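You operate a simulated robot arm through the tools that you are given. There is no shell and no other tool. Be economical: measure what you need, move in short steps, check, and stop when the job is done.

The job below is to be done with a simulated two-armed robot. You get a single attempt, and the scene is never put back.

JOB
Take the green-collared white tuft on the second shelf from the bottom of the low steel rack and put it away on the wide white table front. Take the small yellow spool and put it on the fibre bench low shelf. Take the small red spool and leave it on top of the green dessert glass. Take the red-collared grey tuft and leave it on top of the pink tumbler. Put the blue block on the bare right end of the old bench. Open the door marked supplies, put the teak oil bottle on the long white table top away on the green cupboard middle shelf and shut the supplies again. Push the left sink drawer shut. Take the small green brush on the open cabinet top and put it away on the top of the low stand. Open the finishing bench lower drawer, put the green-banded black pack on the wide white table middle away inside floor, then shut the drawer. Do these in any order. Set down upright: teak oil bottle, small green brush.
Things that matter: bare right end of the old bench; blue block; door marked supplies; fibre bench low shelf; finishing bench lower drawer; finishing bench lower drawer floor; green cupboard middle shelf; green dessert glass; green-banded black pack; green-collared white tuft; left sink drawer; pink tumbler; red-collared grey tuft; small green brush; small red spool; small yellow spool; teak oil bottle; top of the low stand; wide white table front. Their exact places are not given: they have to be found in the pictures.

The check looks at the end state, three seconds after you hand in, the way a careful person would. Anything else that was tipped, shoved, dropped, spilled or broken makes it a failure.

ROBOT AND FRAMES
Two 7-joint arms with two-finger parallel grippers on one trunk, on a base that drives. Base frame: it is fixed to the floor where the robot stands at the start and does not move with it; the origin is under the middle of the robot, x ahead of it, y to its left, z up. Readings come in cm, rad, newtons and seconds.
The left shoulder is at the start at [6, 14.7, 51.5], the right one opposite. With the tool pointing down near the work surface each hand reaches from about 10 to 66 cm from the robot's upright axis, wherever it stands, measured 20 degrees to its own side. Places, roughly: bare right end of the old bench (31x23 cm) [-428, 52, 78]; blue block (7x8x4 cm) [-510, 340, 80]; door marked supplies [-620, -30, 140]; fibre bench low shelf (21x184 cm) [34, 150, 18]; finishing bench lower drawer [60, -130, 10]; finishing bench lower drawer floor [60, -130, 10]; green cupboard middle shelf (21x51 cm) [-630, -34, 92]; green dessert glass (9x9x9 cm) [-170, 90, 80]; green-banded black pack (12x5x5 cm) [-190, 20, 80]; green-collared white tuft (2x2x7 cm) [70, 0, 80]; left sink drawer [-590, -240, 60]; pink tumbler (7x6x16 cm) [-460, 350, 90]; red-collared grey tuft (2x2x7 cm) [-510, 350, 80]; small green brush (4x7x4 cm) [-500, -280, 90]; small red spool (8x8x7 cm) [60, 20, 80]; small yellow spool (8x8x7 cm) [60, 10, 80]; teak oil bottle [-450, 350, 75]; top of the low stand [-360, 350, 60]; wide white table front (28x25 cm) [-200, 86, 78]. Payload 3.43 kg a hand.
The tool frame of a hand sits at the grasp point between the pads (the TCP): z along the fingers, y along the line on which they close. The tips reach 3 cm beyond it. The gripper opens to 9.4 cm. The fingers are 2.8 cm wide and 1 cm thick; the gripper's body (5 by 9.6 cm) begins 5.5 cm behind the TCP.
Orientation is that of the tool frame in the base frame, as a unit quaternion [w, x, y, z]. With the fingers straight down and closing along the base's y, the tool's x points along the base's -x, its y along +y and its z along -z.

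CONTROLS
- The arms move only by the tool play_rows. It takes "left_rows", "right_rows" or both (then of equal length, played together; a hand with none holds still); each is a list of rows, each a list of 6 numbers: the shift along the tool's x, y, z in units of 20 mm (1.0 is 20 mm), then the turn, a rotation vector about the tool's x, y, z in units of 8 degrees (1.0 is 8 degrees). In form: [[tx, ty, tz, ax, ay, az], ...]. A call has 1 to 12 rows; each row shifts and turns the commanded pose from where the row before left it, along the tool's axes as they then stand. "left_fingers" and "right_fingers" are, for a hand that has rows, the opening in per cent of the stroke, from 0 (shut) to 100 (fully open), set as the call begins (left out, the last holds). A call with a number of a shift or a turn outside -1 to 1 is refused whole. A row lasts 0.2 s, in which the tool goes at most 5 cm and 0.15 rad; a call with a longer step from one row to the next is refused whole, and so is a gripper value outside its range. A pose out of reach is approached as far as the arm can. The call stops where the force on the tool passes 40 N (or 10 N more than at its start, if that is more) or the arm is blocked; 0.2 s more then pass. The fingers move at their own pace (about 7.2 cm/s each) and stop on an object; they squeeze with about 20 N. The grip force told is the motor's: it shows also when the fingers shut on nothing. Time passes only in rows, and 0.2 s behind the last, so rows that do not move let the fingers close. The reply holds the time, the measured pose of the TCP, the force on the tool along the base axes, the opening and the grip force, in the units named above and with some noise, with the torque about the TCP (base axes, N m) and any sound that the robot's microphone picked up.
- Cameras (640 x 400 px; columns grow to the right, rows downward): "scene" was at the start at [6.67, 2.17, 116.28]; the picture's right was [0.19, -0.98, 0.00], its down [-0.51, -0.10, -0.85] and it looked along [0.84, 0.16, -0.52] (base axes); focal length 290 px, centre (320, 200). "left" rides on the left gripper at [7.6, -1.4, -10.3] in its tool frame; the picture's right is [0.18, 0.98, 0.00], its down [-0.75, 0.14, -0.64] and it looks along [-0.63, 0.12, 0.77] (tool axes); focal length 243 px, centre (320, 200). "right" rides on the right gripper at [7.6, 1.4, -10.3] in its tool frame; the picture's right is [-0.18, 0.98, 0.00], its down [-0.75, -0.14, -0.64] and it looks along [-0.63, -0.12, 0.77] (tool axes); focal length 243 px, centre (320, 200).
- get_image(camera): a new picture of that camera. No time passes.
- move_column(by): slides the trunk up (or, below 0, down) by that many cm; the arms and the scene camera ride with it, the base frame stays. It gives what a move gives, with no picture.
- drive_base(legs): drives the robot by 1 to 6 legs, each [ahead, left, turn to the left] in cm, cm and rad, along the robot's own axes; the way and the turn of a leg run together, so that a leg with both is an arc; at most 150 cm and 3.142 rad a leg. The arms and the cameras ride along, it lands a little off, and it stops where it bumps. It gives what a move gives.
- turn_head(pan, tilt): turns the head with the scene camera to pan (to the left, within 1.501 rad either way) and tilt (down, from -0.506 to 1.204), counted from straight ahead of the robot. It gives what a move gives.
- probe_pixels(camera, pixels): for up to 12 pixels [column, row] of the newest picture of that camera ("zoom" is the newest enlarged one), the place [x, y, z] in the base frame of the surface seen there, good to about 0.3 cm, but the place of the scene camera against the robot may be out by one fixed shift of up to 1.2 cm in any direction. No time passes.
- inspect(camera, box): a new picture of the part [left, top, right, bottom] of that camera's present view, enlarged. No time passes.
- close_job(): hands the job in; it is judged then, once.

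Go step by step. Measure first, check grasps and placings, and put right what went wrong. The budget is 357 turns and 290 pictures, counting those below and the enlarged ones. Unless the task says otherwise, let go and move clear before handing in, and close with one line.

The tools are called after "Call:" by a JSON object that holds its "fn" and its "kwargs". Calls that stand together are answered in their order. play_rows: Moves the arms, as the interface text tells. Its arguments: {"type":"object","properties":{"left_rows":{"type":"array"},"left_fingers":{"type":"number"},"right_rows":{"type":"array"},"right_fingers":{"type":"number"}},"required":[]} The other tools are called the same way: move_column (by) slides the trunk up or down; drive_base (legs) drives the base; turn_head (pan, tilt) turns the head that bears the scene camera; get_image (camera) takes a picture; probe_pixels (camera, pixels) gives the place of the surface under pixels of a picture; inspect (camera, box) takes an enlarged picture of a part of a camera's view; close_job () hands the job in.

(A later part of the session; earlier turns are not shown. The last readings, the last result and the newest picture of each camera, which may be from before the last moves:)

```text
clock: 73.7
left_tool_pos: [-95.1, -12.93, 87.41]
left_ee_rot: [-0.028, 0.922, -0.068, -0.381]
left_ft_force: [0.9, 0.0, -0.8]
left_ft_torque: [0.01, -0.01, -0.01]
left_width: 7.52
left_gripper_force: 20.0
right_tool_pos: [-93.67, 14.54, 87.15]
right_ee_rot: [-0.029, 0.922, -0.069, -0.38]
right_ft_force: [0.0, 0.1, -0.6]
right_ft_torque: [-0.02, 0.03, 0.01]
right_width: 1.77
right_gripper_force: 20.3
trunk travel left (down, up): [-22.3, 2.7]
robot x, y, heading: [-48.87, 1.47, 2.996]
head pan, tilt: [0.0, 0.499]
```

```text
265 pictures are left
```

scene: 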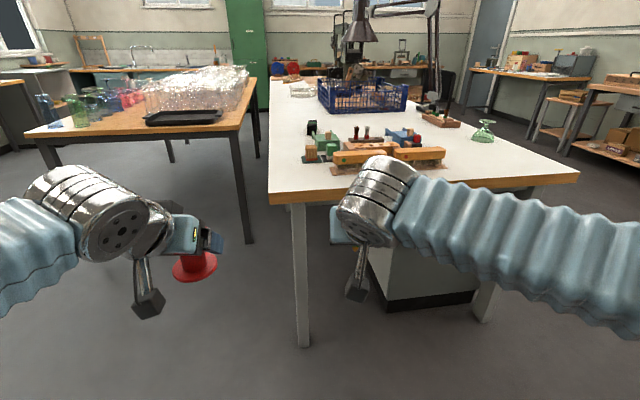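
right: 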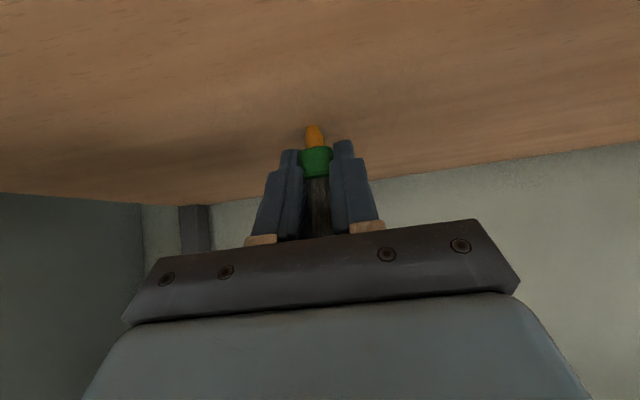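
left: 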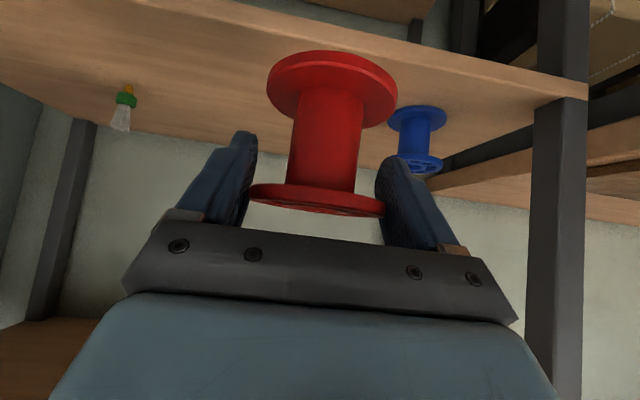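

The wide white table is ahead, green dessert glass at (483,130). Zoom and probe.

Call:
{"fn": "inspect", "kwargs": {"camera": "scene", "box": [260, 60, 600, 220]}}

Call:
{"fn": "probe_pixels", "kwargs": {"camera": "scene", "pixels": [[272, 200], [570, 178], [483, 125], [480, 140], [500, 160], [460, 160], [310, 150], [420, 155], [480, 180], [400, 185], [295, 80]]}}

```text
1.88 times, centred on (430, 140) of scene
```

zoom: 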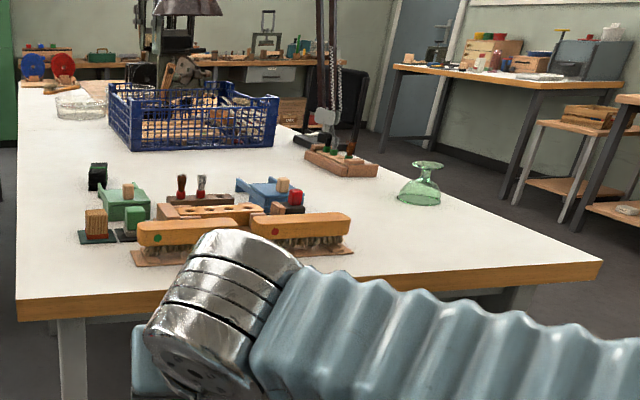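

```text
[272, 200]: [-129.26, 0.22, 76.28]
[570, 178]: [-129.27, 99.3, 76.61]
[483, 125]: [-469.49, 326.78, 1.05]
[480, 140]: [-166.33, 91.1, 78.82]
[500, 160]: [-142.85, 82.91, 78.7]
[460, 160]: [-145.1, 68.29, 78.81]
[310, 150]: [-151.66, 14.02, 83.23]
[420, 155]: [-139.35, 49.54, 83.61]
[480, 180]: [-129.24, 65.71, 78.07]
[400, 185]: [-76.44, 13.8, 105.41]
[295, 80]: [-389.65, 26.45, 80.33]
```

The glass is upside down (foot up) at ≈(-167,91); the front edge is y≈100. I'll go around to the +y side facing -y, so left hand (spool) faces the glass.

Call:
{"fn": "drive_base", "kwargs": {"legs": [[0, 0, 1.717], [-150, 0, 0], [-10, 0, 0]]}}

Call:
{"fn": "turn_head", "kwargs": {"pan": -1.3, "tilt": 0.5}}

Call:
{"fn": "get_image", "kwargs": {"camera": "scene"}}

```text
clock: 86.0
left_tool_pos: [-27.46, 117.47, 87.35]
left_ee_rot: [0.27, 0.654, 0.653, -0.27]
left_ft_force: [-0.3, 0.0, -1.0]
left_ft_torque: [0.02, 0.0, 0.03]
left_width: 7.5
left_gripper_force: 19.6
right_tool_pos: [-54.85, 115.14, 87.27]
right_ee_rot: [0.269, 0.655, 0.652, -0.271]
right_ft_force: [-0.3, 1.1, -0.6]
right_ft_torque: [-0.02, -0.01, -0.02]
right_width: 1.75
right_gripper_force: 20.1
trunk travel left (down, up): [-22.3, 2.7]
robot x, y, heading: [-48.71, 160.85, -1.574]
head pan, tilt: [0.0, 0.499]
```

```text
clock: 87.5
left_tool_pos: [-27.32, 117.55, 87.5]
left_ee_rot: [0.269, 0.655, 0.653, -0.27]
left_ft_force: [-0.3, -0.3, -0.5]
left_ft_torque: [0.02, 0.0, -0.02]
left_width: 7.49
left_gripper_force: 20.1
right_tool_pos: [-54.82, 115.1, 87.19]
right_ee_rot: [0.27, 0.654, 0.653, -0.27]
right_ft_force: [-0.4, -0.1, 0.2]
right_ft_torque: [0.01, 0.03, 0.02]
right_width: 1.73
right_gripper_force: 19.7
trunk travel left (down, up): [-22.3, 2.7]
robot x, y, heading: [-48.49, 161.42, -1.577]
head pan, tilt: [-1.3, 0.499]
```

```text
263 pictures are left
```

scene: 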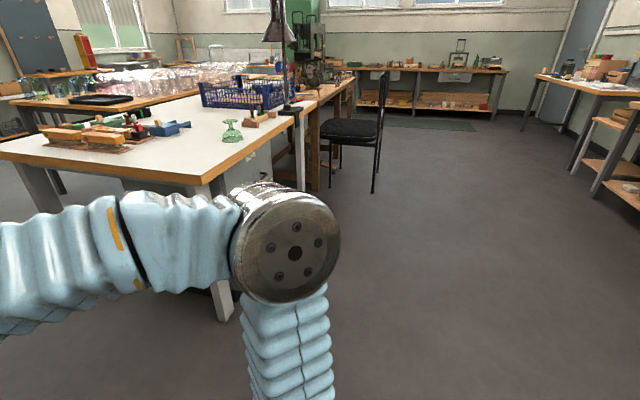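

Path is clear; check the chair (350,140) location, then strafe.

Call:
{"fn": "probe_pixels", "kwargs": {"camera": "scene", "pixels": [[345, 130], [375, 185], [310, 185], [300, 180], [335, 100]]}}

Call:
{"fn": "drive_base", "kwargs": {"legs": [[0, -135, 0]]}}

Call:
{"fn": "turn_head", "kwargs": {"pan": 0, "tilt": 0.6}}

Call:
{"fn": "get_image", "kwargs": {"camera": "scene"}}

```text
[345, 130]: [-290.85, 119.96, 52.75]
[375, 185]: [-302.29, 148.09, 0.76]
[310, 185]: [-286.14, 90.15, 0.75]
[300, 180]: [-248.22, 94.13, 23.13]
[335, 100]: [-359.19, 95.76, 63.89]
```

```text
clock: 94.3
left_tool_pos: [-163.77, 118.01, 87.39]
left_ee_rot: [0.268, 0.655, 0.653, -0.27]
left_ft_force: [0.6, 0.3, -0.3]
left_ft_torque: [-0.01, -0.02, 0.02]
left_width: 7.52
left_gripper_force: 20.1
right_tool_pos: [-191.17, 115.62, 87.18]
right_ee_rot: [0.269, 0.655, 0.652, -0.271]
right_ft_force: [-0.5, 0.3, 0.1]
right_ft_torque: [0.02, 0.01, 0.02]
right_width: 1.75
right_gripper_force: 19.8
trunk travel left (down, up): [-22.3, 2.7]
robot x, y, heading: [-184.92, 161.7, -1.574]
head pan, tilt: [-1.3, 0.499]
```

```text
clock: 95.8
left_tool_pos: [-163.78, 118.01, 87.49]
left_ee_rot: [0.268, 0.655, 0.653, -0.27]
left_ft_force: [0.3, -0.3, -1.1]
left_ft_torque: [0.0, 0.0, 0.01]
left_width: 7.51
left_gripper_force: 20.6
right_tool_pos: [-191.18, 115.64, 87.18]
right_ee_rot: [0.269, 0.655, 0.652, -0.271]
right_ft_force: [-0.8, -0.2, -1.0]
right_ft_torque: [0.0, 0.03, 0.03]
right_width: 1.73
right_gripper_force: 19.6
trunk travel left (down, up): [-22.3, 2.7]
robot x, y, heading: [-184.31, 161.64, -1.578]
head pan, tilt: [0.0, 0.6]
```

```text
262 pictures are left
```

scene: 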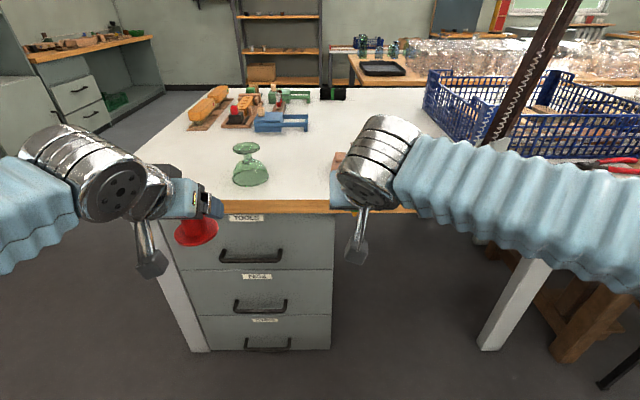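

Glass (250,165); a black object (333,92) at the far edge may be the pack. Probe and zoom.

Call:
{"fn": "inspect", "kwargs": {"camera": "scene", "box": [180, 70, 380, 220]}}

Call:
{"fn": "probe_pixels", "kwargs": {"camera": "scene", "pixels": [[245, 147], [236, 148], [257, 148], [245, 152], [233, 180], [268, 180], [250, 186], [333, 92], [300, 205], [338, 160], [310, 170]]}}

Call:
{"fn": "get_image", "kwargs": {"camera": "left"}}

Call:
{"fn": "get_image", "kwargs": {"camera": "right"}}

```text
2.67 times, centred on (280, 145) of scene
```

zoom: 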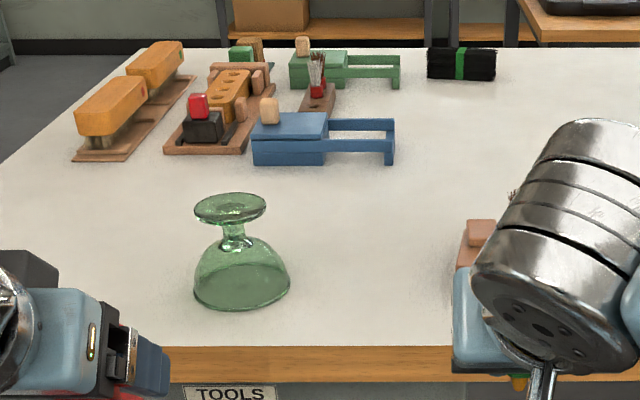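

```text
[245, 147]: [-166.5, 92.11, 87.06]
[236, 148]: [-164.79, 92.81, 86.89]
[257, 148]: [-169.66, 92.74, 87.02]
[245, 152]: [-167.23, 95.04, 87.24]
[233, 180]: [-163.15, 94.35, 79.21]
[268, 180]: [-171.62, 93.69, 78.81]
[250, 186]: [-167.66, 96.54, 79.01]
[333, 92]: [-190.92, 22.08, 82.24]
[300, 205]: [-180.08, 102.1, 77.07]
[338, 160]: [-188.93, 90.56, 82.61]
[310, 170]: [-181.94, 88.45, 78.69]
```

```text
260 pictures are left
```

left: 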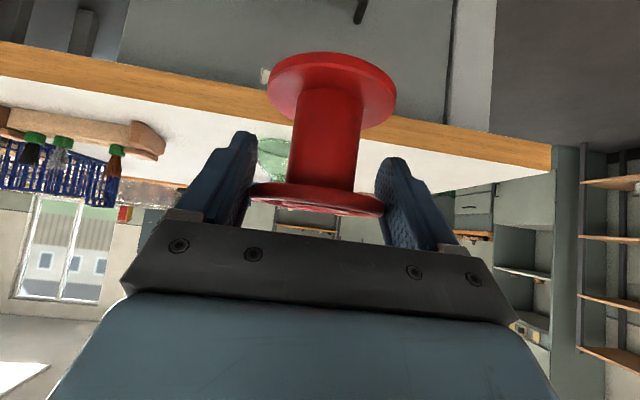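

```text
259 pictures are left
```

right: 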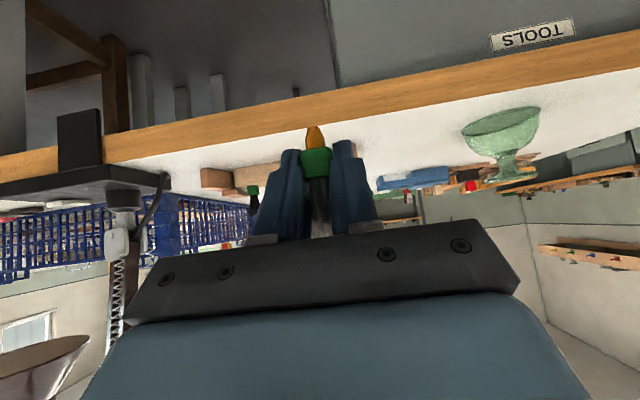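

The pack is confirmed at ≈(-191,22). Refine glass foot with the right hand camera.

Call:
{"fn": "inspect", "kwargs": {"camera": "right", "box": [440, 90, 600, 210]}}

Call:
{"fn": "probe_pixels", "kwargs": {"camera": "right", "pixels": [[465, 128], [538, 112], [500, 178], [520, 174], [512, 180], [503, 150], [531, 168]]}}

```text
3.33 times, centred on (520, 150) of right
```

zoom: 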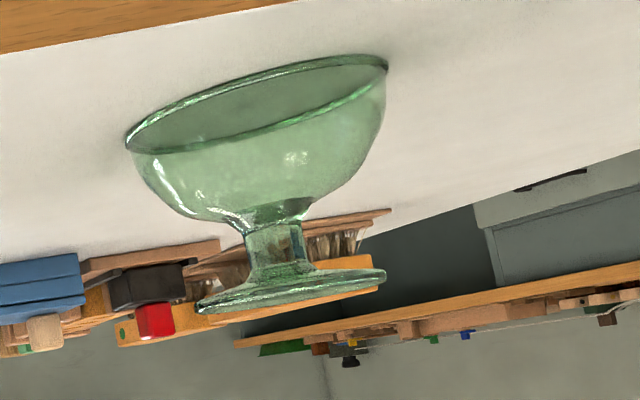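

```text
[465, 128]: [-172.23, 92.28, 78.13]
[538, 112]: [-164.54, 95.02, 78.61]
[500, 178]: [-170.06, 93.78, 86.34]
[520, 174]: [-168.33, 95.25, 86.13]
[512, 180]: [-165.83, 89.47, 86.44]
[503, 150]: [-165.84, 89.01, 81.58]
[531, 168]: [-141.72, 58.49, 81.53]
```

Call:
{"fn": "probe_pixels", "kwargs": {"camera": "zoom", "pixels": [[202, 307], [380, 278], [290, 283], [290, 300], [230, 300], [350, 285], [290, 307]]}}

```text
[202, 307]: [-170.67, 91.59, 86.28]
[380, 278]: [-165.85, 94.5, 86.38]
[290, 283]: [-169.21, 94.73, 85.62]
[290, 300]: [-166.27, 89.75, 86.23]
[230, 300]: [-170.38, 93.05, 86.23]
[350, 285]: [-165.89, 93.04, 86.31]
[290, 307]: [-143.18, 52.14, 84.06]
```

Foot centre ≈(-167.7,92.3), top z≈86.3. Raise the left hand, shift it over, and drive forward 12 cm.

Call:
{"fn": "play_rows", "kwargs": {"left_rows": [[-0.85, -0.49, -0.85, 0, 0, 0], [-0.85, -0.49, -0.85, 0, 0, 0], [-0.85, -0.49, -0.85, 0, 0, 0], [-0.85, -0.49, -0.85, 0, 0, 0]]}}

Call:
{"fn": "drive_base", "kwargs": {"legs": [[12, 0, 0]]}}

Call:
{"fn": "get_image", "kwargs": {"camera": "scene"}}

Call:
{"fn": "get_image", "kwargs": {"camera": "right"}}

```text
clock: 96.8
left_tool_pos: [-167.8, 118.11, 97.02]
left_ee_rot: [0.269, 0.655, 0.652, -0.27]
left_ft_force: [-0.7, 0.3, -1.7]
left_ft_torque: [0.02, 0.01, -0.01]
left_width: 7.49
left_gripper_force: 19.9
right_tool_pos: [-191.17, 115.45, 87.12]
right_ee_rot: [0.269, 0.655, 0.653, -0.27]
right_ft_force: [-0.7, -0.9, -0.6]
right_ft_torque: [-0.02, 0.0, 0.0]
right_width: 1.72
right_gripper_force: 19.8
trunk travel left (down, up): [-22.3, 2.7]
robot x, y, heading: [-184.84, 161.57, -1.578]
head pan, tilt: [0.0, 0.6]
```

```text
clock: 98.0
left_tool_pos: [-167.76, 106.04, 97.05]
left_ee_rot: [0.269, 0.655, 0.653, -0.27]
left_ft_force: [0.4, 0.5, -1.1]
left_ft_torque: [-0.01, -0.01, 0.01]
left_width: 7.53
left_gripper_force: 19.6
right_tool_pos: [-191.07, 103.55, 87.05]
right_ee_rot: [0.269, 0.654, 0.653, -0.269]
right_ft_force: [0.6, -0.5, -0.2]
right_ft_torque: [-0.01, 0.0, 0.0]
right_width: 1.74
right_gripper_force: 20.1
trunk travel left (down, up): [-22.3, 2.7]
robot x, y, heading: [-184.96, 149.65, -1.575]
head pan, tilt: [0.0, 0.6]
```

```text
257 pictures are left
```

scene: 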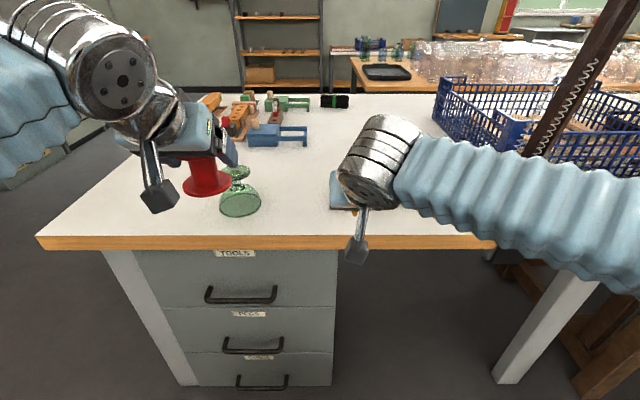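

```text
256 pictures are left
```

right: 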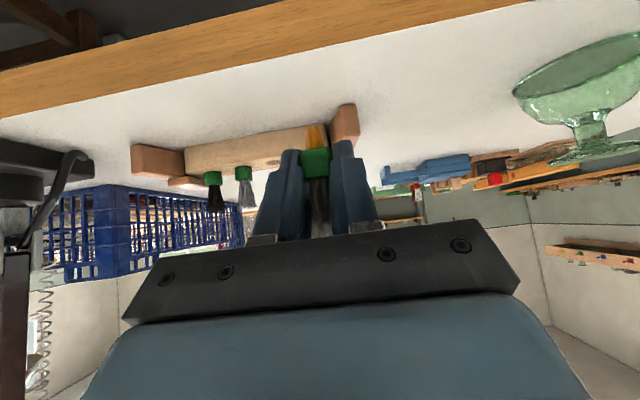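

Move left hand forward 13.7 cm over the glass.

Call:
{"fn": "play_rows", "kwargs": {"left_rows": [[-0.81, 0, 0.81, 0, 0, 0], [-0.81, 0, 0.81, 0, 0, 0], [-0.81, 0, 0.81, 0, 0, 0], [-0.81, 0, 0.81, 0, 0, 0], [-0.81, 0, 0.81, 0, 0, 0], [-0.81, 0, 0.81, 0, 0, 0]]}}

Call:
{"fn": "get_image", "kwargs": {"camera": "left"}}

Call:
{"fn": "inspect", "kwargs": {"camera": "scene", "box": [140, 100, 380, 250]}}

Call:
{"fn": "inspect", "kwargs": {"camera": "right", "box": [440, 0, 640, 200]}}

```text
clock: 99.4
left_tool_pos: [-167.88, 92.19, 96.91]
left_ee_rot: [0.269, 0.655, 0.653, -0.27]
left_ft_force: [0.1, 0.3, 0.9]
left_ft_torque: [-0.01, -0.04, 0.01]
left_width: 7.5
left_gripper_force: 20.4
right_tool_pos: [-191.31, 103.56, 87.31]
right_ee_rot: [0.269, 0.655, 0.652, -0.27]
right_ft_force: [0.4, 0.2, 0.5]
right_ft_torque: [0.02, 0.03, 0.02]
right_width: 1.74
right_gripper_force: 20.4
trunk travel left (down, up): [-22.3, 2.7]
robot x, y, heading: [-184.68, 149.7, -1.574]
head pan, tilt: [0.0, 0.6]
```

```text
255 pictures are left
```

left: 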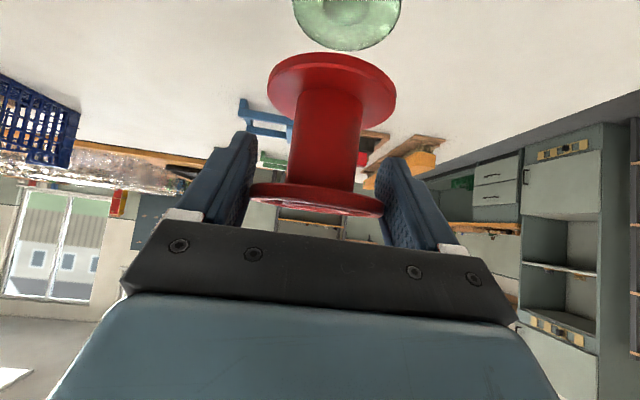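

```text
2.67 times, centred on (260, 175) of scene
```

zoom: 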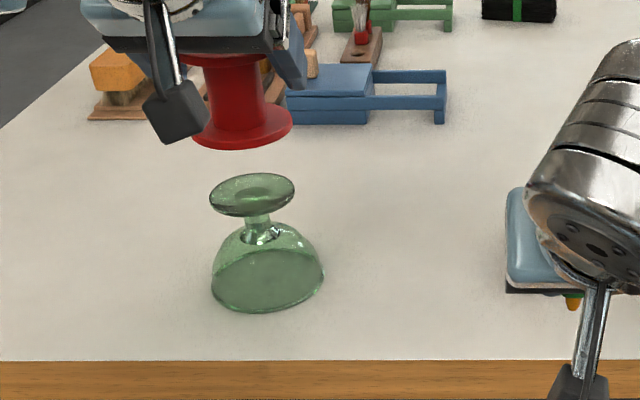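

```text
2.00 times, centred on (540, 100) of right
```

zoom: 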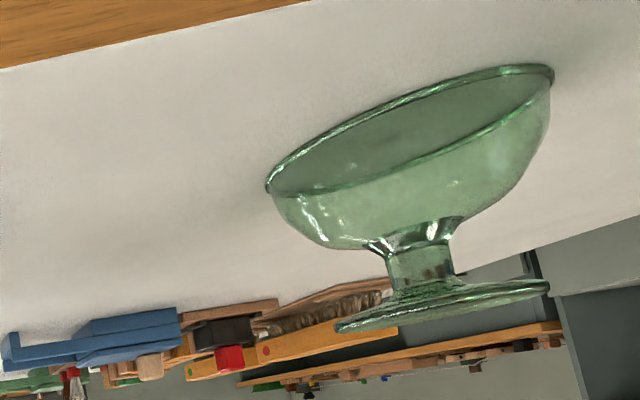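

Compare foot and spool flange in the same camera frame (scene zoom requires re-inspect; use scene pixels).

Call:
{"fn": "inspect", "kwargs": {"camera": "scene", "box": [180, 110, 300, 230]}}

Call:
{"fn": "probe_pixels", "kwargs": {"camera": "left", "pixels": [[297, 10], [399, 8], [347, 46], [315, 38], [385, 38], [345, 20], [330, 62], [268, 88], [395, 96]]}}

```text
3.33 times, centred on (240, 170) of scene
```

zoom: 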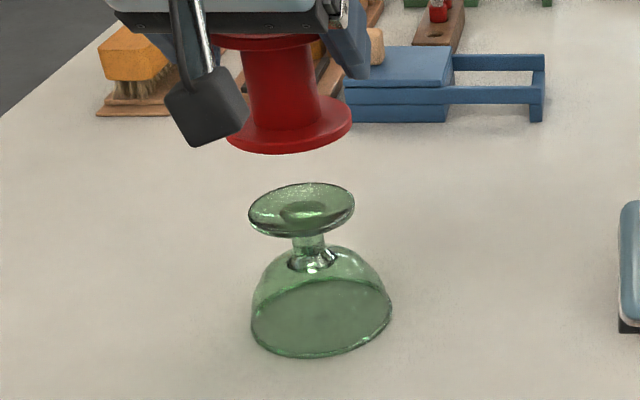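

```text
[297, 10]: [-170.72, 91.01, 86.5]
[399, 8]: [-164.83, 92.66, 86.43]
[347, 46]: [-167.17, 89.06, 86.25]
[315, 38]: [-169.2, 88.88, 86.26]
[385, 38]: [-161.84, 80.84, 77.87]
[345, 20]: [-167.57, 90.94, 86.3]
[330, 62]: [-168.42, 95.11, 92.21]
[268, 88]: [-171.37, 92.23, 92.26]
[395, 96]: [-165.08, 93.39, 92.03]
```

Spool and foot line up within 0.4 cm. Lower ~4.6 cm with a small backward correction.

Call:
{"fn": "play_rows", "kwargs": {"left_rows": [[0.45, 0, 0.37, 0, 0, 0], [0.44, 0, 0.37, 0, 0, 0], [0.44, 0, 0.37, 0, 0, 0], [0.44, 0, 0.37, 0, 0, 0]]}}

Call:
{"fn": "inspect", "kwargs": {"camera": "scene", "box": [180, 110, 300, 230]}}

Call:
{"fn": "inspect", "kwargs": {"camera": "right", "box": [440, 0, 640, 200]}}

```text
clock: 100.4
left_tool_pos: [-167.77, 92.63, 92.45]
left_ee_rot: [0.269, 0.655, 0.653, -0.27]
left_ft_force: [0.3, 0.9, -2.0]
left_ft_torque: [0.0, -0.01, -0.01]
left_width: 7.52
left_gripper_force: 20.3
right_tool_pos: [-191.26, 103.51, 87.09]
right_ee_rot: [0.269, 0.655, 0.652, -0.27]
right_ft_force: [0.5, -0.9, -1.1]
right_ft_torque: [-0.01, 0.03, 0.01]
right_width: 1.74
right_gripper_force: 20.0
trunk travel left (down, up): [-22.3, 2.7]
robot x, y, heading: [-184.74, 149.71, -1.574]
head pan, tilt: [0.0, 0.6]
```

```text
3.33 times, centred on (240, 170) of scene
```

zoom: 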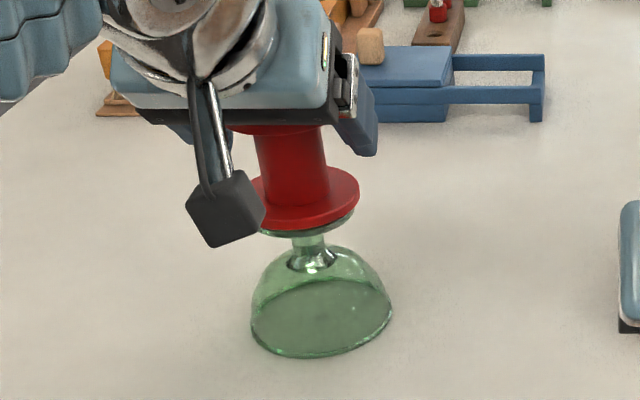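

```text
2.00 times, centred on (540, 100) of right
```

zoom: 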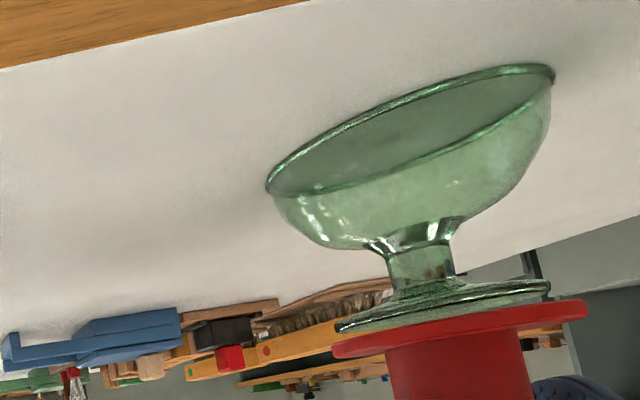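

Well centred with a small gap. Lower gently to contact.

Call:
{"fn": "play_rows", "kwargs": {"left_rows": [[0.07, -0.1, 0.07, 0, 0, 0], [0.07, 0, 0.07, 0, 0, 0], [0.05, 0, 0.05, 0, 0, 0]]}}

```text
clock: 101.2
left_tool_pos: [-168.0, 92.59, 91.77]
left_ee_rot: [0.269, 0.655, 0.652, -0.271]
left_ft_force: [0.7, -0.2, 0.9]
left_ft_torque: [-0.03, 0.04, 0.02]
left_width: 7.5
left_gripper_force: 19.6
right_tool_pos: [-191.19, 103.42, 87.18]
right_ee_rot: [0.269, 0.655, 0.653, -0.269]
right_ft_force: [0.1, 0.4, 0.0]
right_ft_torque: [0.0, 0.03, 0.03]
right_width: 1.74
right_gripper_force: 20.2
trunk travel left (down, up): [-22.3, 2.7]
robot x, y, heading: [-184.89, 149.3, -1.572]
head pan, tilt: [0.0, 0.6]
```

Call:
{"fn": "play_rows", "kwargs": {"left_rows": [[0.04, 0, 0.04, 0, 0, 0], [0.03, 0, 0.03, 0, 0, 0]]}}

Call:
{"fn": "inspect", "kwargs": {"camera": "right", "box": [440, 0, 640, 200]}}

```text
clock: 101.8
left_tool_pos: [-168.0, 92.59, 91.88]
left_ee_rot: [0.271, 0.653, 0.653, -0.271]
left_ft_force: [-0.2, -2.9, 14.6]
left_ft_torque: [0.05, 0.08, -0.02]
left_width: 7.52
left_gripper_force: 20.3
right_tool_pos: [-191.28, 103.61, 87.23]
right_ee_rot: [0.269, 0.655, 0.653, -0.27]
right_ft_force: [0.1, -0.5, 0.4]
right_ft_torque: [-0.06, 0.0, -0.03]
right_width: 1.76
right_gripper_force: 19.8
trunk travel left (down, up): [-22.3, 2.7]
robot x, y, heading: [-184.89, 149.41, -1.573]
head pan, tilt: [0.0, 0.6]
```

```text
2.00 times, centred on (540, 100) of right
```

zoom: 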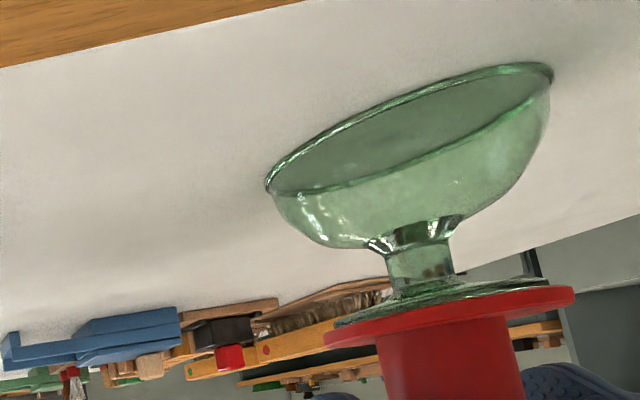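

Seated. Release and retreat along the fingers.

Call:
{"fn": "play_rows", "kwargs": {"left_rows": [[0, 0, 0, 0, 0, 0], [0, 0, 0, 0, 0, 0], [0, 0, 0, 0, 0, 0]], "left_fingers": 100}}

Call:
{"fn": "play_rows", "kwargs": {"left_rows": [[0, 0, -0.5, 0, 0, 0], [0, 0, -1, 0, 0, 0], [0, 0, -1, 0, 0, 0], [0, 0, -1, 0, 0, 0], [0, 0, -1, 0, 0, 0], [0, 0, -1, 0, 0, 0], [0, 0, -1, 0, 0, 0]]}}

Call:
{"fn": "get_image", "kwargs": {"camera": "scene"}}

Call:
{"fn": "get_image", "kwargs": {"camera": "right"}}

```text
clock: 102.6
left_tool_pos: [-168.03, 92.68, 91.59]
left_ee_rot: [0.269, 0.655, 0.652, -0.27]
left_ft_force: [0.0, -0.3, 0.6]
left_ft_torque: [0.0, 0.02, -0.01]
left_width: 9.42
left_gripper_force: 0.1
right_tool_pos: [-191.18, 103.31, 87.19]
right_ee_rot: [0.268, 0.655, 0.653, -0.27]
right_ft_force: [-0.5, 0.1, -0.3]
right_ft_torque: [0.02, 0.0, 0.0]
right_width: 1.75
right_gripper_force: 20.3
trunk travel left (down, up): [-22.3, 2.7]
robot x, y, heading: [-184.77, 149.89, -1.572]
head pan, tilt: [0.0, 0.6]
```

```text
clock: 104.2
left_tool_pos: [-168.06, 101.83, 100.92]
left_ee_rot: [0.269, 0.655, 0.653, -0.27]
left_ft_force: [-0.2, 0.2, 0.5]
left_ft_torque: [-0.02, -0.05, -0.02]
left_width: 9.38
left_gripper_force: 0.1
right_tool_pos: [-191.28, 103.59, 87.17]
right_ee_rot: [0.269, 0.655, 0.653, -0.27]
right_ft_force: [0.5, 0.5, -0.4]
right_ft_torque: [0.02, 0.03, -0.01]
right_width: 1.73
right_gripper_force: 19.5
trunk travel left (down, up): [-22.3, 2.7]
robot x, y, heading: [-185.11, 149.54, -1.575]
head pan, tilt: [0.0, 0.6]
```

```text
248 pictures are left
```

scene: 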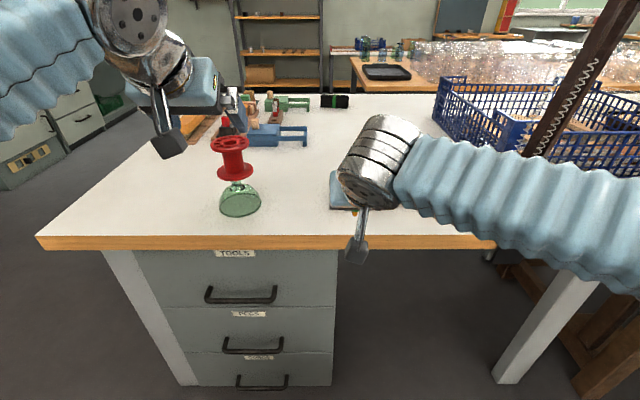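

```text
247 pictures are left
```

right: 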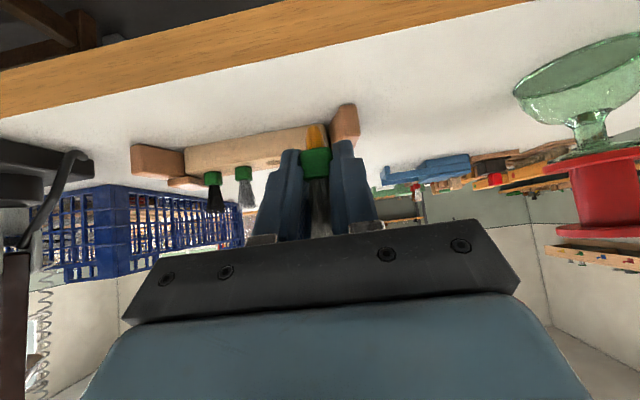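

Red spool stands on the glass. Now probe the right camera for the holder and the free front area.

Call:
{"fn": "probe_pixels", "kwargs": {"camera": "right", "pixels": [[135, 155], [345, 115], [250, 145], [355, 135], [190, 150], [240, 120], [150, 120], [300, 100], [420, 110], [60, 75], [70, 155]]}}

Call:
{"fn": "inspect", "kwargs": {"camera": "right", "box": [0, 60, 400, 250]}}

```text
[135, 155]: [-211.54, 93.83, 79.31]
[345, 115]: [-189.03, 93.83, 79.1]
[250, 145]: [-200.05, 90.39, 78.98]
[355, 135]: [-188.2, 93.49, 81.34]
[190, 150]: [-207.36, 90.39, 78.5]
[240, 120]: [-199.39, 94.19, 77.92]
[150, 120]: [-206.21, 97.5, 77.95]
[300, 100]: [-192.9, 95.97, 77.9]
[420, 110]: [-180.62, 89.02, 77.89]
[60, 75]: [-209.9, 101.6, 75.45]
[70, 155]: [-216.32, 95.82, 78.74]
```

```text
1.60 times, centred on (200, 155) of right
```

zoom: 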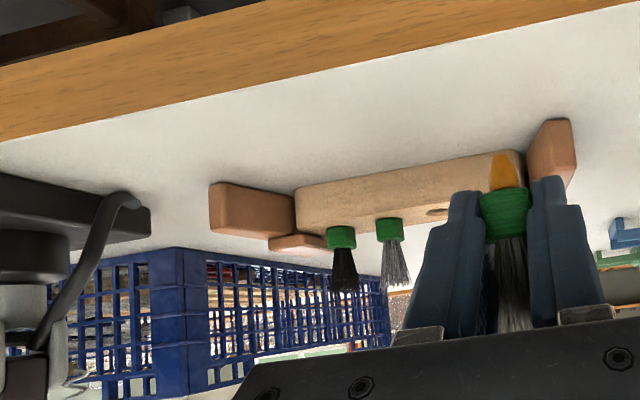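

A brush stock occupies the front area (x -211..-188, y up to 94). I raise the right hand aside to see what's free behind it.

Call:
{"fn": "play_rows", "kwargs": {"right_rows": [[-1, -1, -1, 0, 0, 0], [-1, -1, -1, 0, 0, 0], [-1, -1, -1, 0, 0, 0], [-1, -1, -1, 0, 0, 0], [-1, -1, -1, 0, 0, 0], [-0.5, -1, -0.5, 0, 0, 0]]}}

Call:
{"fn": "get_image", "kwargs": {"camera": "scene"}}

Call:
{"fn": "get_image", "kwargs": {"camera": "right"}}

```text
clock: 105.6
left_tool_pos: [-167.98, 101.8, 100.74]
left_ee_rot: [0.27, 0.655, 0.653, -0.269]
left_ft_force: [0.1, -0.4, -0.2]
left_ft_torque: [0.0, 0.0, 0.0]
left_width: 9.39
left_gripper_force: 0.0
right_tool_pos: [-203.35, 103.39, 102.63]
right_ee_rot: [0.269, 0.655, 0.653, -0.27]
right_ft_force: [0.8, -0.4, 0.3]
right_ft_torque: [0.03, 0.02, 0.01]
right_width: 1.75
right_gripper_force: 19.8
trunk travel left (down, up): [-22.3, 2.7]
robot x, y, heading: [-185.1, 149.62, -1.572]
head pan, tilt: [0.0, 0.6]
```

```text
245 pictures are left
```

scene: 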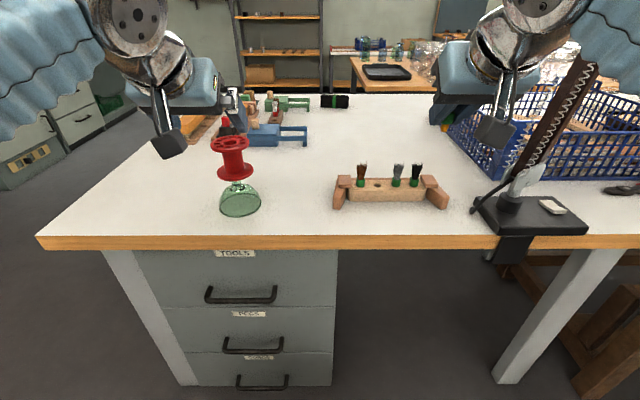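

```text
244 pictures are left
```

right: 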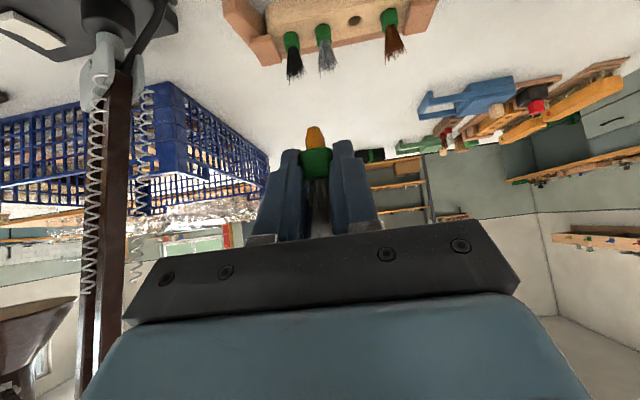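

The stock has tufts and posts; I'll place on bare table behind it. Probe behind and the stock's back edge.

Call:
{"fn": "probe_pixels", "kwargs": {"camera": "scene", "pixels": [[342, 178], [430, 178], [375, 165], [362, 164], [398, 164], [416, 164], [400, 150], [378, 180], [340, 205], [440, 130]]}}

Call:
{"fn": "probe_pixels", "kwargs": {"camera": "right", "pixels": [[355, 20], [270, 65], [430, 40], [293, 75], [395, 58], [340, 75], [350, 110], [300, 110], [325, 68]]}}

```text
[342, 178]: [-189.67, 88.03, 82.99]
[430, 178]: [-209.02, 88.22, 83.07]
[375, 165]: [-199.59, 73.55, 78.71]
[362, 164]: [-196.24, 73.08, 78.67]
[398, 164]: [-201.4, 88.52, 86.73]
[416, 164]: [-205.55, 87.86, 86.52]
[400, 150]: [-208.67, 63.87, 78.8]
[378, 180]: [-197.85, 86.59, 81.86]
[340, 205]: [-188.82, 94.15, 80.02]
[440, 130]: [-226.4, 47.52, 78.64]
```

```text
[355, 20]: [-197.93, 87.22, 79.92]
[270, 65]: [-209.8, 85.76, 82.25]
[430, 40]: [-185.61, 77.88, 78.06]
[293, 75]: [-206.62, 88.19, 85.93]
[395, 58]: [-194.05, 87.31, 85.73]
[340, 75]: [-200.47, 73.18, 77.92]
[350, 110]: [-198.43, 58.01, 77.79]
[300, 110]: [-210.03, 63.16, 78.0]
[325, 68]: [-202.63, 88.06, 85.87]
```

Behind the stock (y<84) is bare. I rotate the right hand vertical (tuft tilts), pull the left hand back, and later drive in 11 cm to lay the tuft at ≈(-200,78).

Call:
{"fn": "play_rows", "kwargs": {"right_rows": [[0, 0, 0, 0, 0.7, 0], [0, 0, 0, 0, 0.7, 0], [0, 0, 0, 0, 0.7, 0], [0, 0, 0, 0, 0.7, 0], [0, 0, 0, 0, 0.7, 0], [0, 0, 0, 0, 0.7, 0], [0, 0, 0, 0, 0.7, 0], [0, 0, 0, 0, 0.7, 0]], "left_rows": [[-0.2, 0, -1, 0, 0, 0], [0.5, 0, -1, 0, 0, 0], [0.8, 0, -0.8, 0, 0, 0], [0.8, 0, -0.8, 0, 0, 0], [0.8, 0, -0.8, 0, 0, 0], [0.8, 0, -0.8, 0, 0, 0], [0.8, 0, -0.8, 0, 0, 0], [0, 0, 0, 0, 0, 0]]}}

Call:
{"fn": "drive_base", "kwargs": {"legs": [[11, 0, 0]]}}

Call:
{"fn": "get_image", "kwargs": {"camera": "right"}}

```text
clock: 107.4
left_tool_pos: [-167.92, 116.41, 103.25]
left_ee_rot: [0.27, 0.655, 0.653, -0.27]
left_ft_force: [0.2, -0.1, 0.3]
left_ft_torque: [-0.02, -0.04, 0.01]
left_width: 9.39
left_gripper_force: 0.0
right_tool_pos: [-203.34, 103.78, 100.66]
right_ee_rot: [0.069, 0.698, 0.708, -0.084]
right_ft_force: [0.4, -0.3, -0.6]
right_ft_torque: [0.02, -0.03, -0.01]
right_width: 1.74
right_gripper_force: 20.2
right hand out of reach, approached as far as the arm can: row 5, 6, 7, 8
trunk travel left (down, up): [-22.3, 2.7]
robot x, y, heading: [-184.45, 149.81, -1.576]
head pan, tilt: [0.0, 0.6]
```

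```text
clock: 108.6
left_tool_pos: [-167.99, 105.45, 103.34]
left_ee_rot: [0.269, 0.655, 0.653, -0.27]
left_ft_force: [-0.7, -0.2, -0.2]
left_ft_torque: [-0.01, 0.0, 0.03]
left_width: 9.42
left_gripper_force: 0.0
right_tool_pos: [-203.47, 92.66, 100.65]
right_ee_rot: [0.069, 0.699, 0.707, -0.084]
right_ft_force: [-0.2, -0.3, -0.5]
right_ft_torque: [-0.03, -0.01, 0.02]
right_width: 1.76
right_gripper_force: 19.9
trunk travel left (down, up): [-22.3, 2.7]
robot x, y, heading: [-184.88, 138.62, -1.578]
head pan, tilt: [0.0, 0.6]
```

```text
243 pictures are left
```

right: 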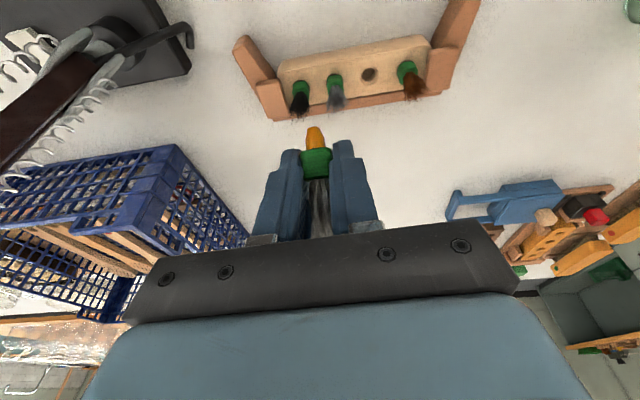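

Slightly short of vertical due to reach at height; lowering brings it back in reach. Move over (-200,79) at z≈88.

Call:
{"fn": "play_rows", "kwargs": {"right_rows": [[-0.84, 0.21, 0.8, 0, 0, 0], [-0.84, 0.21, 0.9, 0, 0, 0], [-0.84, 0.21, 0.9, 0, 0, 0], [-0.84, 0.21, 0.9, 0, 0, 0], [-0.84, 0.21, 0.9, 0, 0, 0], [-0.84, 0.21, 0.9, 0, 0, 0], [-0.84, 0.21, 0.9, 0, 0, 0], [-0.84, 0.21, 0.9, 0, 0, 0]]}}

Call:
{"fn": "get_image", "kwargs": {"camera": "right"}}

Call:
{"fn": "get_image", "kwargs": {"camera": "scene"}}

```text
clock: 110.4
left_tool_pos: [-168.01, 105.4, 103.36]
left_ee_rot: [0.269, 0.655, 0.652, -0.27]
left_ft_force: [-0.6, 1.4, -0.7]
left_ft_torque: [0.0, 0.0, -0.01]
left_width: 9.41
left_gripper_force: 0.0
right_tool_pos: [-200.31, 77.4, 88.93]
right_ee_rot: [0.068, 0.698, 0.708, -0.084]
right_ft_force: [-0.2, -0.1, 0.1]
right_ft_torque: [-0.03, -0.01, 0.0]
right_width: 1.74
right_gripper_force: 20.0
right hand out of reach, approached as far as the arm can: row 7, 8
trunk travel left (down, up): [-22.3, 2.7]
robot x, y, heading: [-185.05, 138.22, -1.571]
head pan, tilt: [0.0, 0.6]
```

```text
242 pictures are left
```

right: 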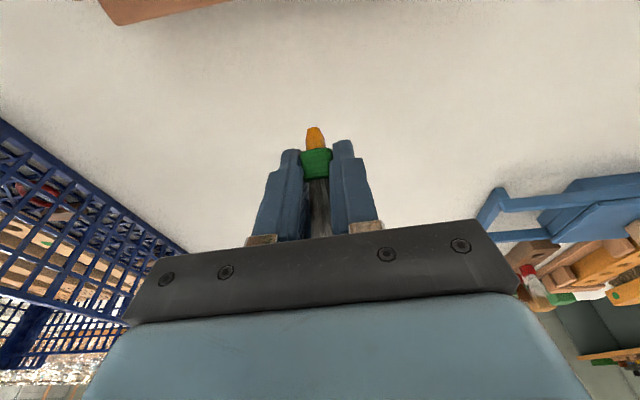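

```text
241 pictures are left
```

scene: 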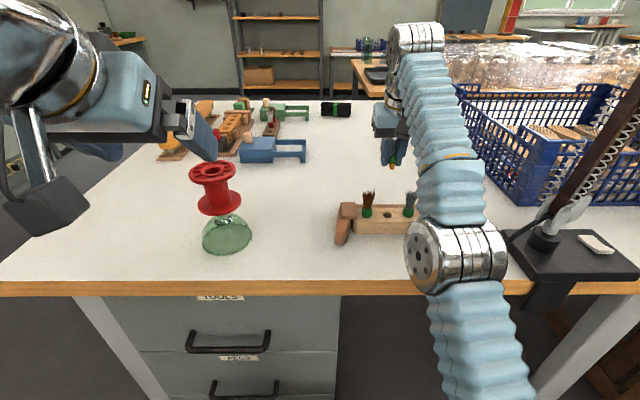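

Tilted only ~12°, fine. Check elbow clearance over the stock before lowering.

Call:
{"fn": "probe_pixels", "kwargs": {"camera": "scene", "pixels": [[440, 285], [415, 255], [440, 200], [455, 330], [430, 170]]}}

```text
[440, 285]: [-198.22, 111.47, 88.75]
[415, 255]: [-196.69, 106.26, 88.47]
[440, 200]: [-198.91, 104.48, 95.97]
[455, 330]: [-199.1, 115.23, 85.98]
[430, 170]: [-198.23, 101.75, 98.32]
```

Elbow is at y≥104, beyond the table edge (100). Lower in two checks.

Call:
{"fn": "play_rows", "kwargs": {"right_rows": [[0.35, 0, 0.87, 0, 0, 0], [0.35, 0, 0.87, 0, 0, 0]]}}

Call:
{"fn": "inspect", "kwargs": {"camera": "scene", "box": [320, 40, 560, 390]}}

```text
clock: 111.0
left_tool_pos: [-167.93, 105.28, 103.37]
left_ee_rot: [0.27, 0.655, 0.653, -0.27]
left_ft_force: [0.0, -1.4, -0.5]
left_ft_torque: [0.04, -0.01, -0.01]
left_width: 9.41
left_gripper_force: 0.1
right_tool_pos: [-200.32, 77.11, 88.25]
right_ee_rot: [0.068, 0.698, 0.708, -0.084]
right_ft_force: [0.7, 0.5, 0.1]
right_ft_torque: [0.0, 0.0, 0.0]
right_width: 1.74
right_gripper_force: 20.1
right hand out of reach, approached as far as the arm can: row 1, 2
trunk travel left (down, up): [-22.3, 2.7]
robot x, y, heading: [-184.97, 138.93, -1.577]
head pan, tilt: [0.0, 0.6]
```

```text
1.14 times, centred on (440, 215) of scene
```

zoom: 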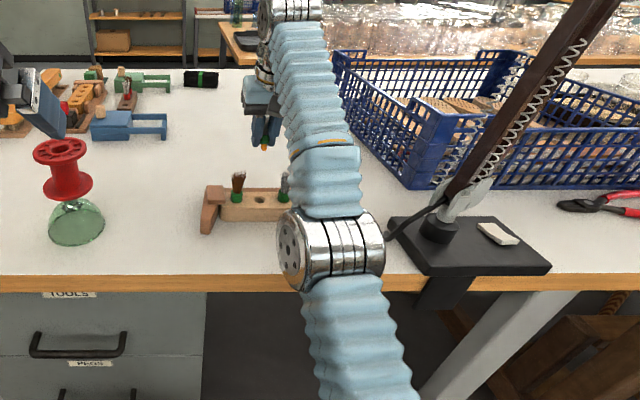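

Joint limit at near-vertical. I lower while tilting forward about 10°, which eases the wrist.

Call:
{"fn": "play_rows", "kwargs": {"right_rows": [[0.2, 0.1, 0.3, 0, -0.7, 0], [0.3, 0.1, 0.78, 0, -0.5, 0], [0.3, 0.1, 0.78, 0, 0, 0], [0.3, 0.1, 0.78, 0, 0, 0]]}}

Call:
{"fn": "get_image", "kwargs": {"camera": "right"}}

Call:
{"fn": "get_image", "kwargs": {"camera": "scene"}}

```text
clock: 112.0
left_tool_pos: [-168.01, 105.42, 103.44]
left_ee_rot: [0.269, 0.655, 0.652, -0.27]
left_ft_force: [-0.3, 0.3, 0.1]
left_ft_torque: [0.03, 0.0, 0.0]
left_width: 9.42
left_gripper_force: 0.0
right_tool_pos: [-198.99, 72.06, 86.59]
right_ee_rot: [0.128, 0.688, 0.7, -0.142]
right_ft_force: [0.5, 0.3, 0.9]
right_ft_torque: [0.01, 0.04, 0.01]
right_width: 1.74
right_gripper_force: 20.0
right hand out of reach, approached as far as the arm can: row 1, 2, 3, 4
trunk travel left (down, up): [-22.3, 2.7]
robot x, y, heading: [-184.88, 138.92, -1.575]
head pan, tilt: [0.0, 0.6]
```

```text
239 pictures are left
```

right: 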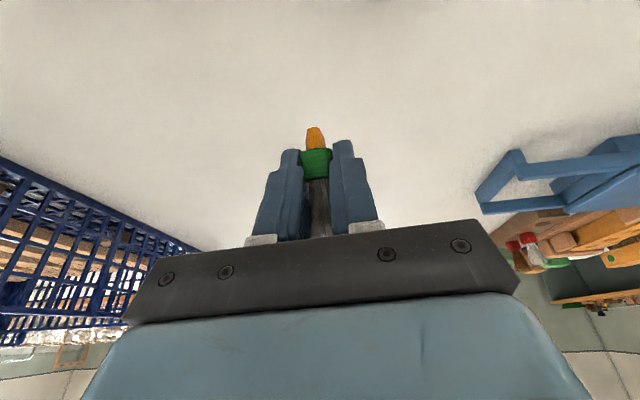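

```text
238 pictures are left
```

scene: 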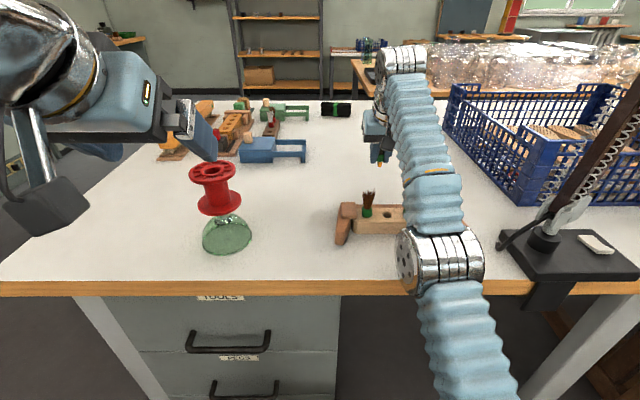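

The arm sits at a joint limit. I raise straight up, then withdraw toward the robot to a home-like vertical pose and re-approach.

Call:
{"fn": "play_rows", "kwargs": {"right_rows": [[0, 0, -1, 0, 0, 0], [0, 0, -1, 0, 0, 0], [0, 0, -1, 0, 0, 0], [0, 0, -1, 0, 0, 0], [0, 0, -1, 0, 0, 0], [0, 0, -1, 0, 0, 0], [0, 0, -1, 0, 0, 0], [0, 0, -1, 0, 0, 0], [0.5, 0, -0.5, 0, 0, 0]]}}

```text
clock: 114.0
left_tool_pos: [-168.11, 105.5, 103.36]
left_ee_rot: [0.27, 0.655, 0.652, -0.271]
left_ft_force: [0.9, -0.4, 0.6]
left_ft_torque: [-0.01, -0.02, -0.01]
left_width: 9.41
left_gripper_force: 0.0
right_tool_pos: [-200.08, 84.14, 99.63]
right_ee_rot: [0.127, 0.689, 0.699, -0.144]
right_ft_force: [-0.7, 0.1, -0.1]
right_ft_torque: [-0.03, 0.01, 0.01]
right_width: 1.76
right_gripper_force: 19.5
right hand out of reach, approached as far as the arm can: row 2, 3, 4, 5, 6, 7, 8, 9
trunk travel left (down, up): [-22.3, 2.7]
robot x, y, heading: [-185.07, 138.87, -1.571]
head pan, tilt: [0.0, 0.6]
```

Call:
{"fn": "play_rows", "kwargs": {"right_rows": [[0.93, 0, -0.37, 0, 0, 0], [0.93, 0, -0.37, 0, 0, 0], [0.93, 0, -0.37, 0, 0, 0], [0.93, 0, -0.37, 0, 0, 0], [0.93, 0, -0.37, 0, 0, 0], [0.93, 0, -0.37, 0, 0, 0], [0.93, 0, -0.37, 0, 0, 0], [0.93, 0, -0.37, 0, 0, 0], [0.93, 0, -0.37, 0, 0, 0], [0.93, 0, -0.37, 0, 0, 0]]}}

Call:
{"fn": "get_image", "kwargs": {"camera": "scene"}}

```text
clock: 116.2
left_tool_pos: [-168.03, 105.27, 103.27]
left_ee_rot: [0.268, 0.655, 0.652, -0.27]
left_ft_force: [-0.3, 0.1, 0.4]
left_ft_torque: [-0.01, -0.01, 0.03]
left_width: 9.4
left_gripper_force: 0.0
right_tool_pos: [-200.32, 104.13, 99.53]
right_ee_rot: [0.127, 0.689, 0.699, -0.143]
right_ft_force: [0.0, -0.6, -0.8]
right_ft_torque: [0.01, -0.01, -0.02]
right_width: 1.74
right_gripper_force: 20.3
right hand out of reach, approached as far as the arm can: row 1
trunk travel left (down, up): [-22.3, 2.7]
robot x, y, heading: [-184.88, 138.68, -1.573]
head pan, tilt: [0.0, 0.6]
```

```text
237 pictures are left
```

scene: 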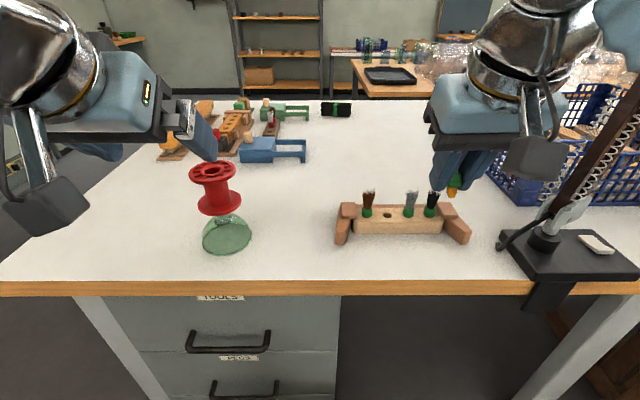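

Now in a good configuration. Better plan: between the posts the stock front is at y≈90.4, so there is bare front strip y 91–100. I tilt back to 45° (tuft upright again) and place at (-200,95.5).

Call:
{"fn": "play_rows", "kwargs": {"right_rows": [[0, 0, 0, 0, -0.72, 0], [0, 0, 0, 0, -0.72, 0], [0, 0, 0, 0, -0.72, 0], [0, 0, 0, 0, -0.72, 0]]}}

Call:
{"fn": "play_rows", "kwargs": {"right_rows": [[0.26, 0, 0.87, 0, 0, 0], [0.26, 0, 0.87, 0, 0, 0], [0.26, 0, 0.87, 0, 0, 0], [0.26, 0, 0.87, 0, 0, 0], [0.26, 0, 0.87, 0, 0, 0], [0.26, 0, 0.87, 0, 0, 0], [0.26, 0, 0.87, 0, 0, 0], [0.26, 0, 0.87, 0, 0, 0]]}}

Call:
{"fn": "get_image", "kwargs": {"camera": "right"}}

Call:
{"fn": "get_image", "kwargs": {"camera": "scene"}}

```text
clock: 117.2
left_tool_pos: [-168.0, 105.43, 103.36]
left_ee_rot: [0.268, 0.655, 0.653, -0.27]
left_ft_force: [0.2, -0.6, 0.5]
left_ft_torque: [0.01, -0.01, -0.01]
left_width: 9.4
left_gripper_force: 0.1
right_tool_pos: [-200.34, 104.02, 99.63]
right_ee_rot: [0.264, 0.646, 0.66, -0.278]
right_ft_force: [0.0, -0.1, -0.1]
right_ft_torque: [0.01, 0.0, 0.02]
right_width: 1.73
right_gripper_force: 20.2
trunk travel left (down, up): [-22.3, 2.7]
robot x, y, heading: [-185.07, 138.52, -1.57]
head pan, tilt: [0.0, 0.6]
```

```text
clock: 119.0
left_tool_pos: [-168.14, 105.39, 103.36]
left_ee_rot: [0.268, 0.655, 0.653, -0.27]
left_ft_force: [0.4, 0.2, -0.2]
left_ft_torque: [0.03, 0.02, 0.05]
left_width: 9.42
left_gripper_force: 0.2
right_tool_pos: [-200.45, 97.23, 86.88]
right_ee_rot: [0.265, 0.646, 0.659, -0.278]
right_ft_force: [0.8, 0.8, 0.0]
right_ft_torque: [0.01, 0.0, -0.01]
right_width: 1.75
right_gripper_force: 20.5
trunk travel left (down, up): [-22.3, 2.7]
robot x, y, heading: [-185.18, 139.08, -1.572]
head pan, tilt: [0.0, 0.6]
```

```text
236 pictures are left
```

right: 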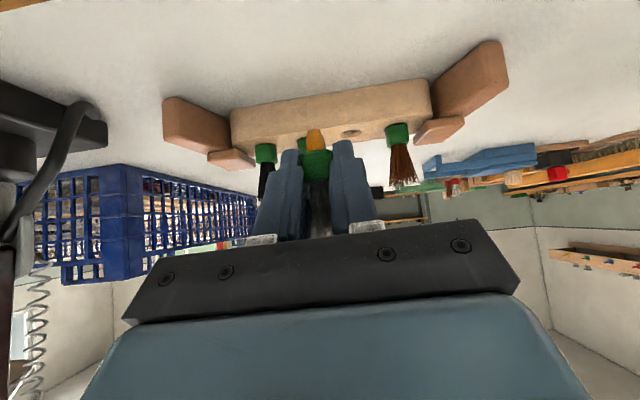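

```text
235 pictures are left
```

scene: 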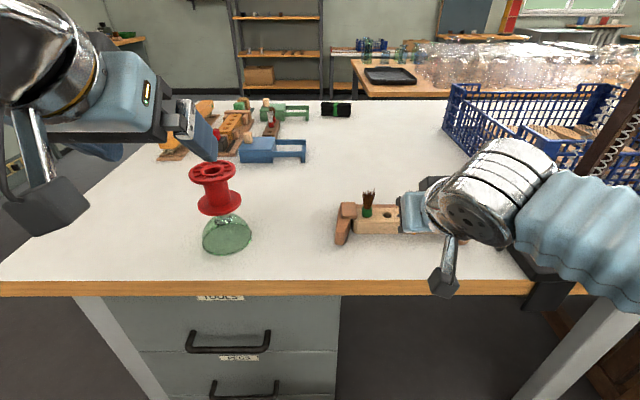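

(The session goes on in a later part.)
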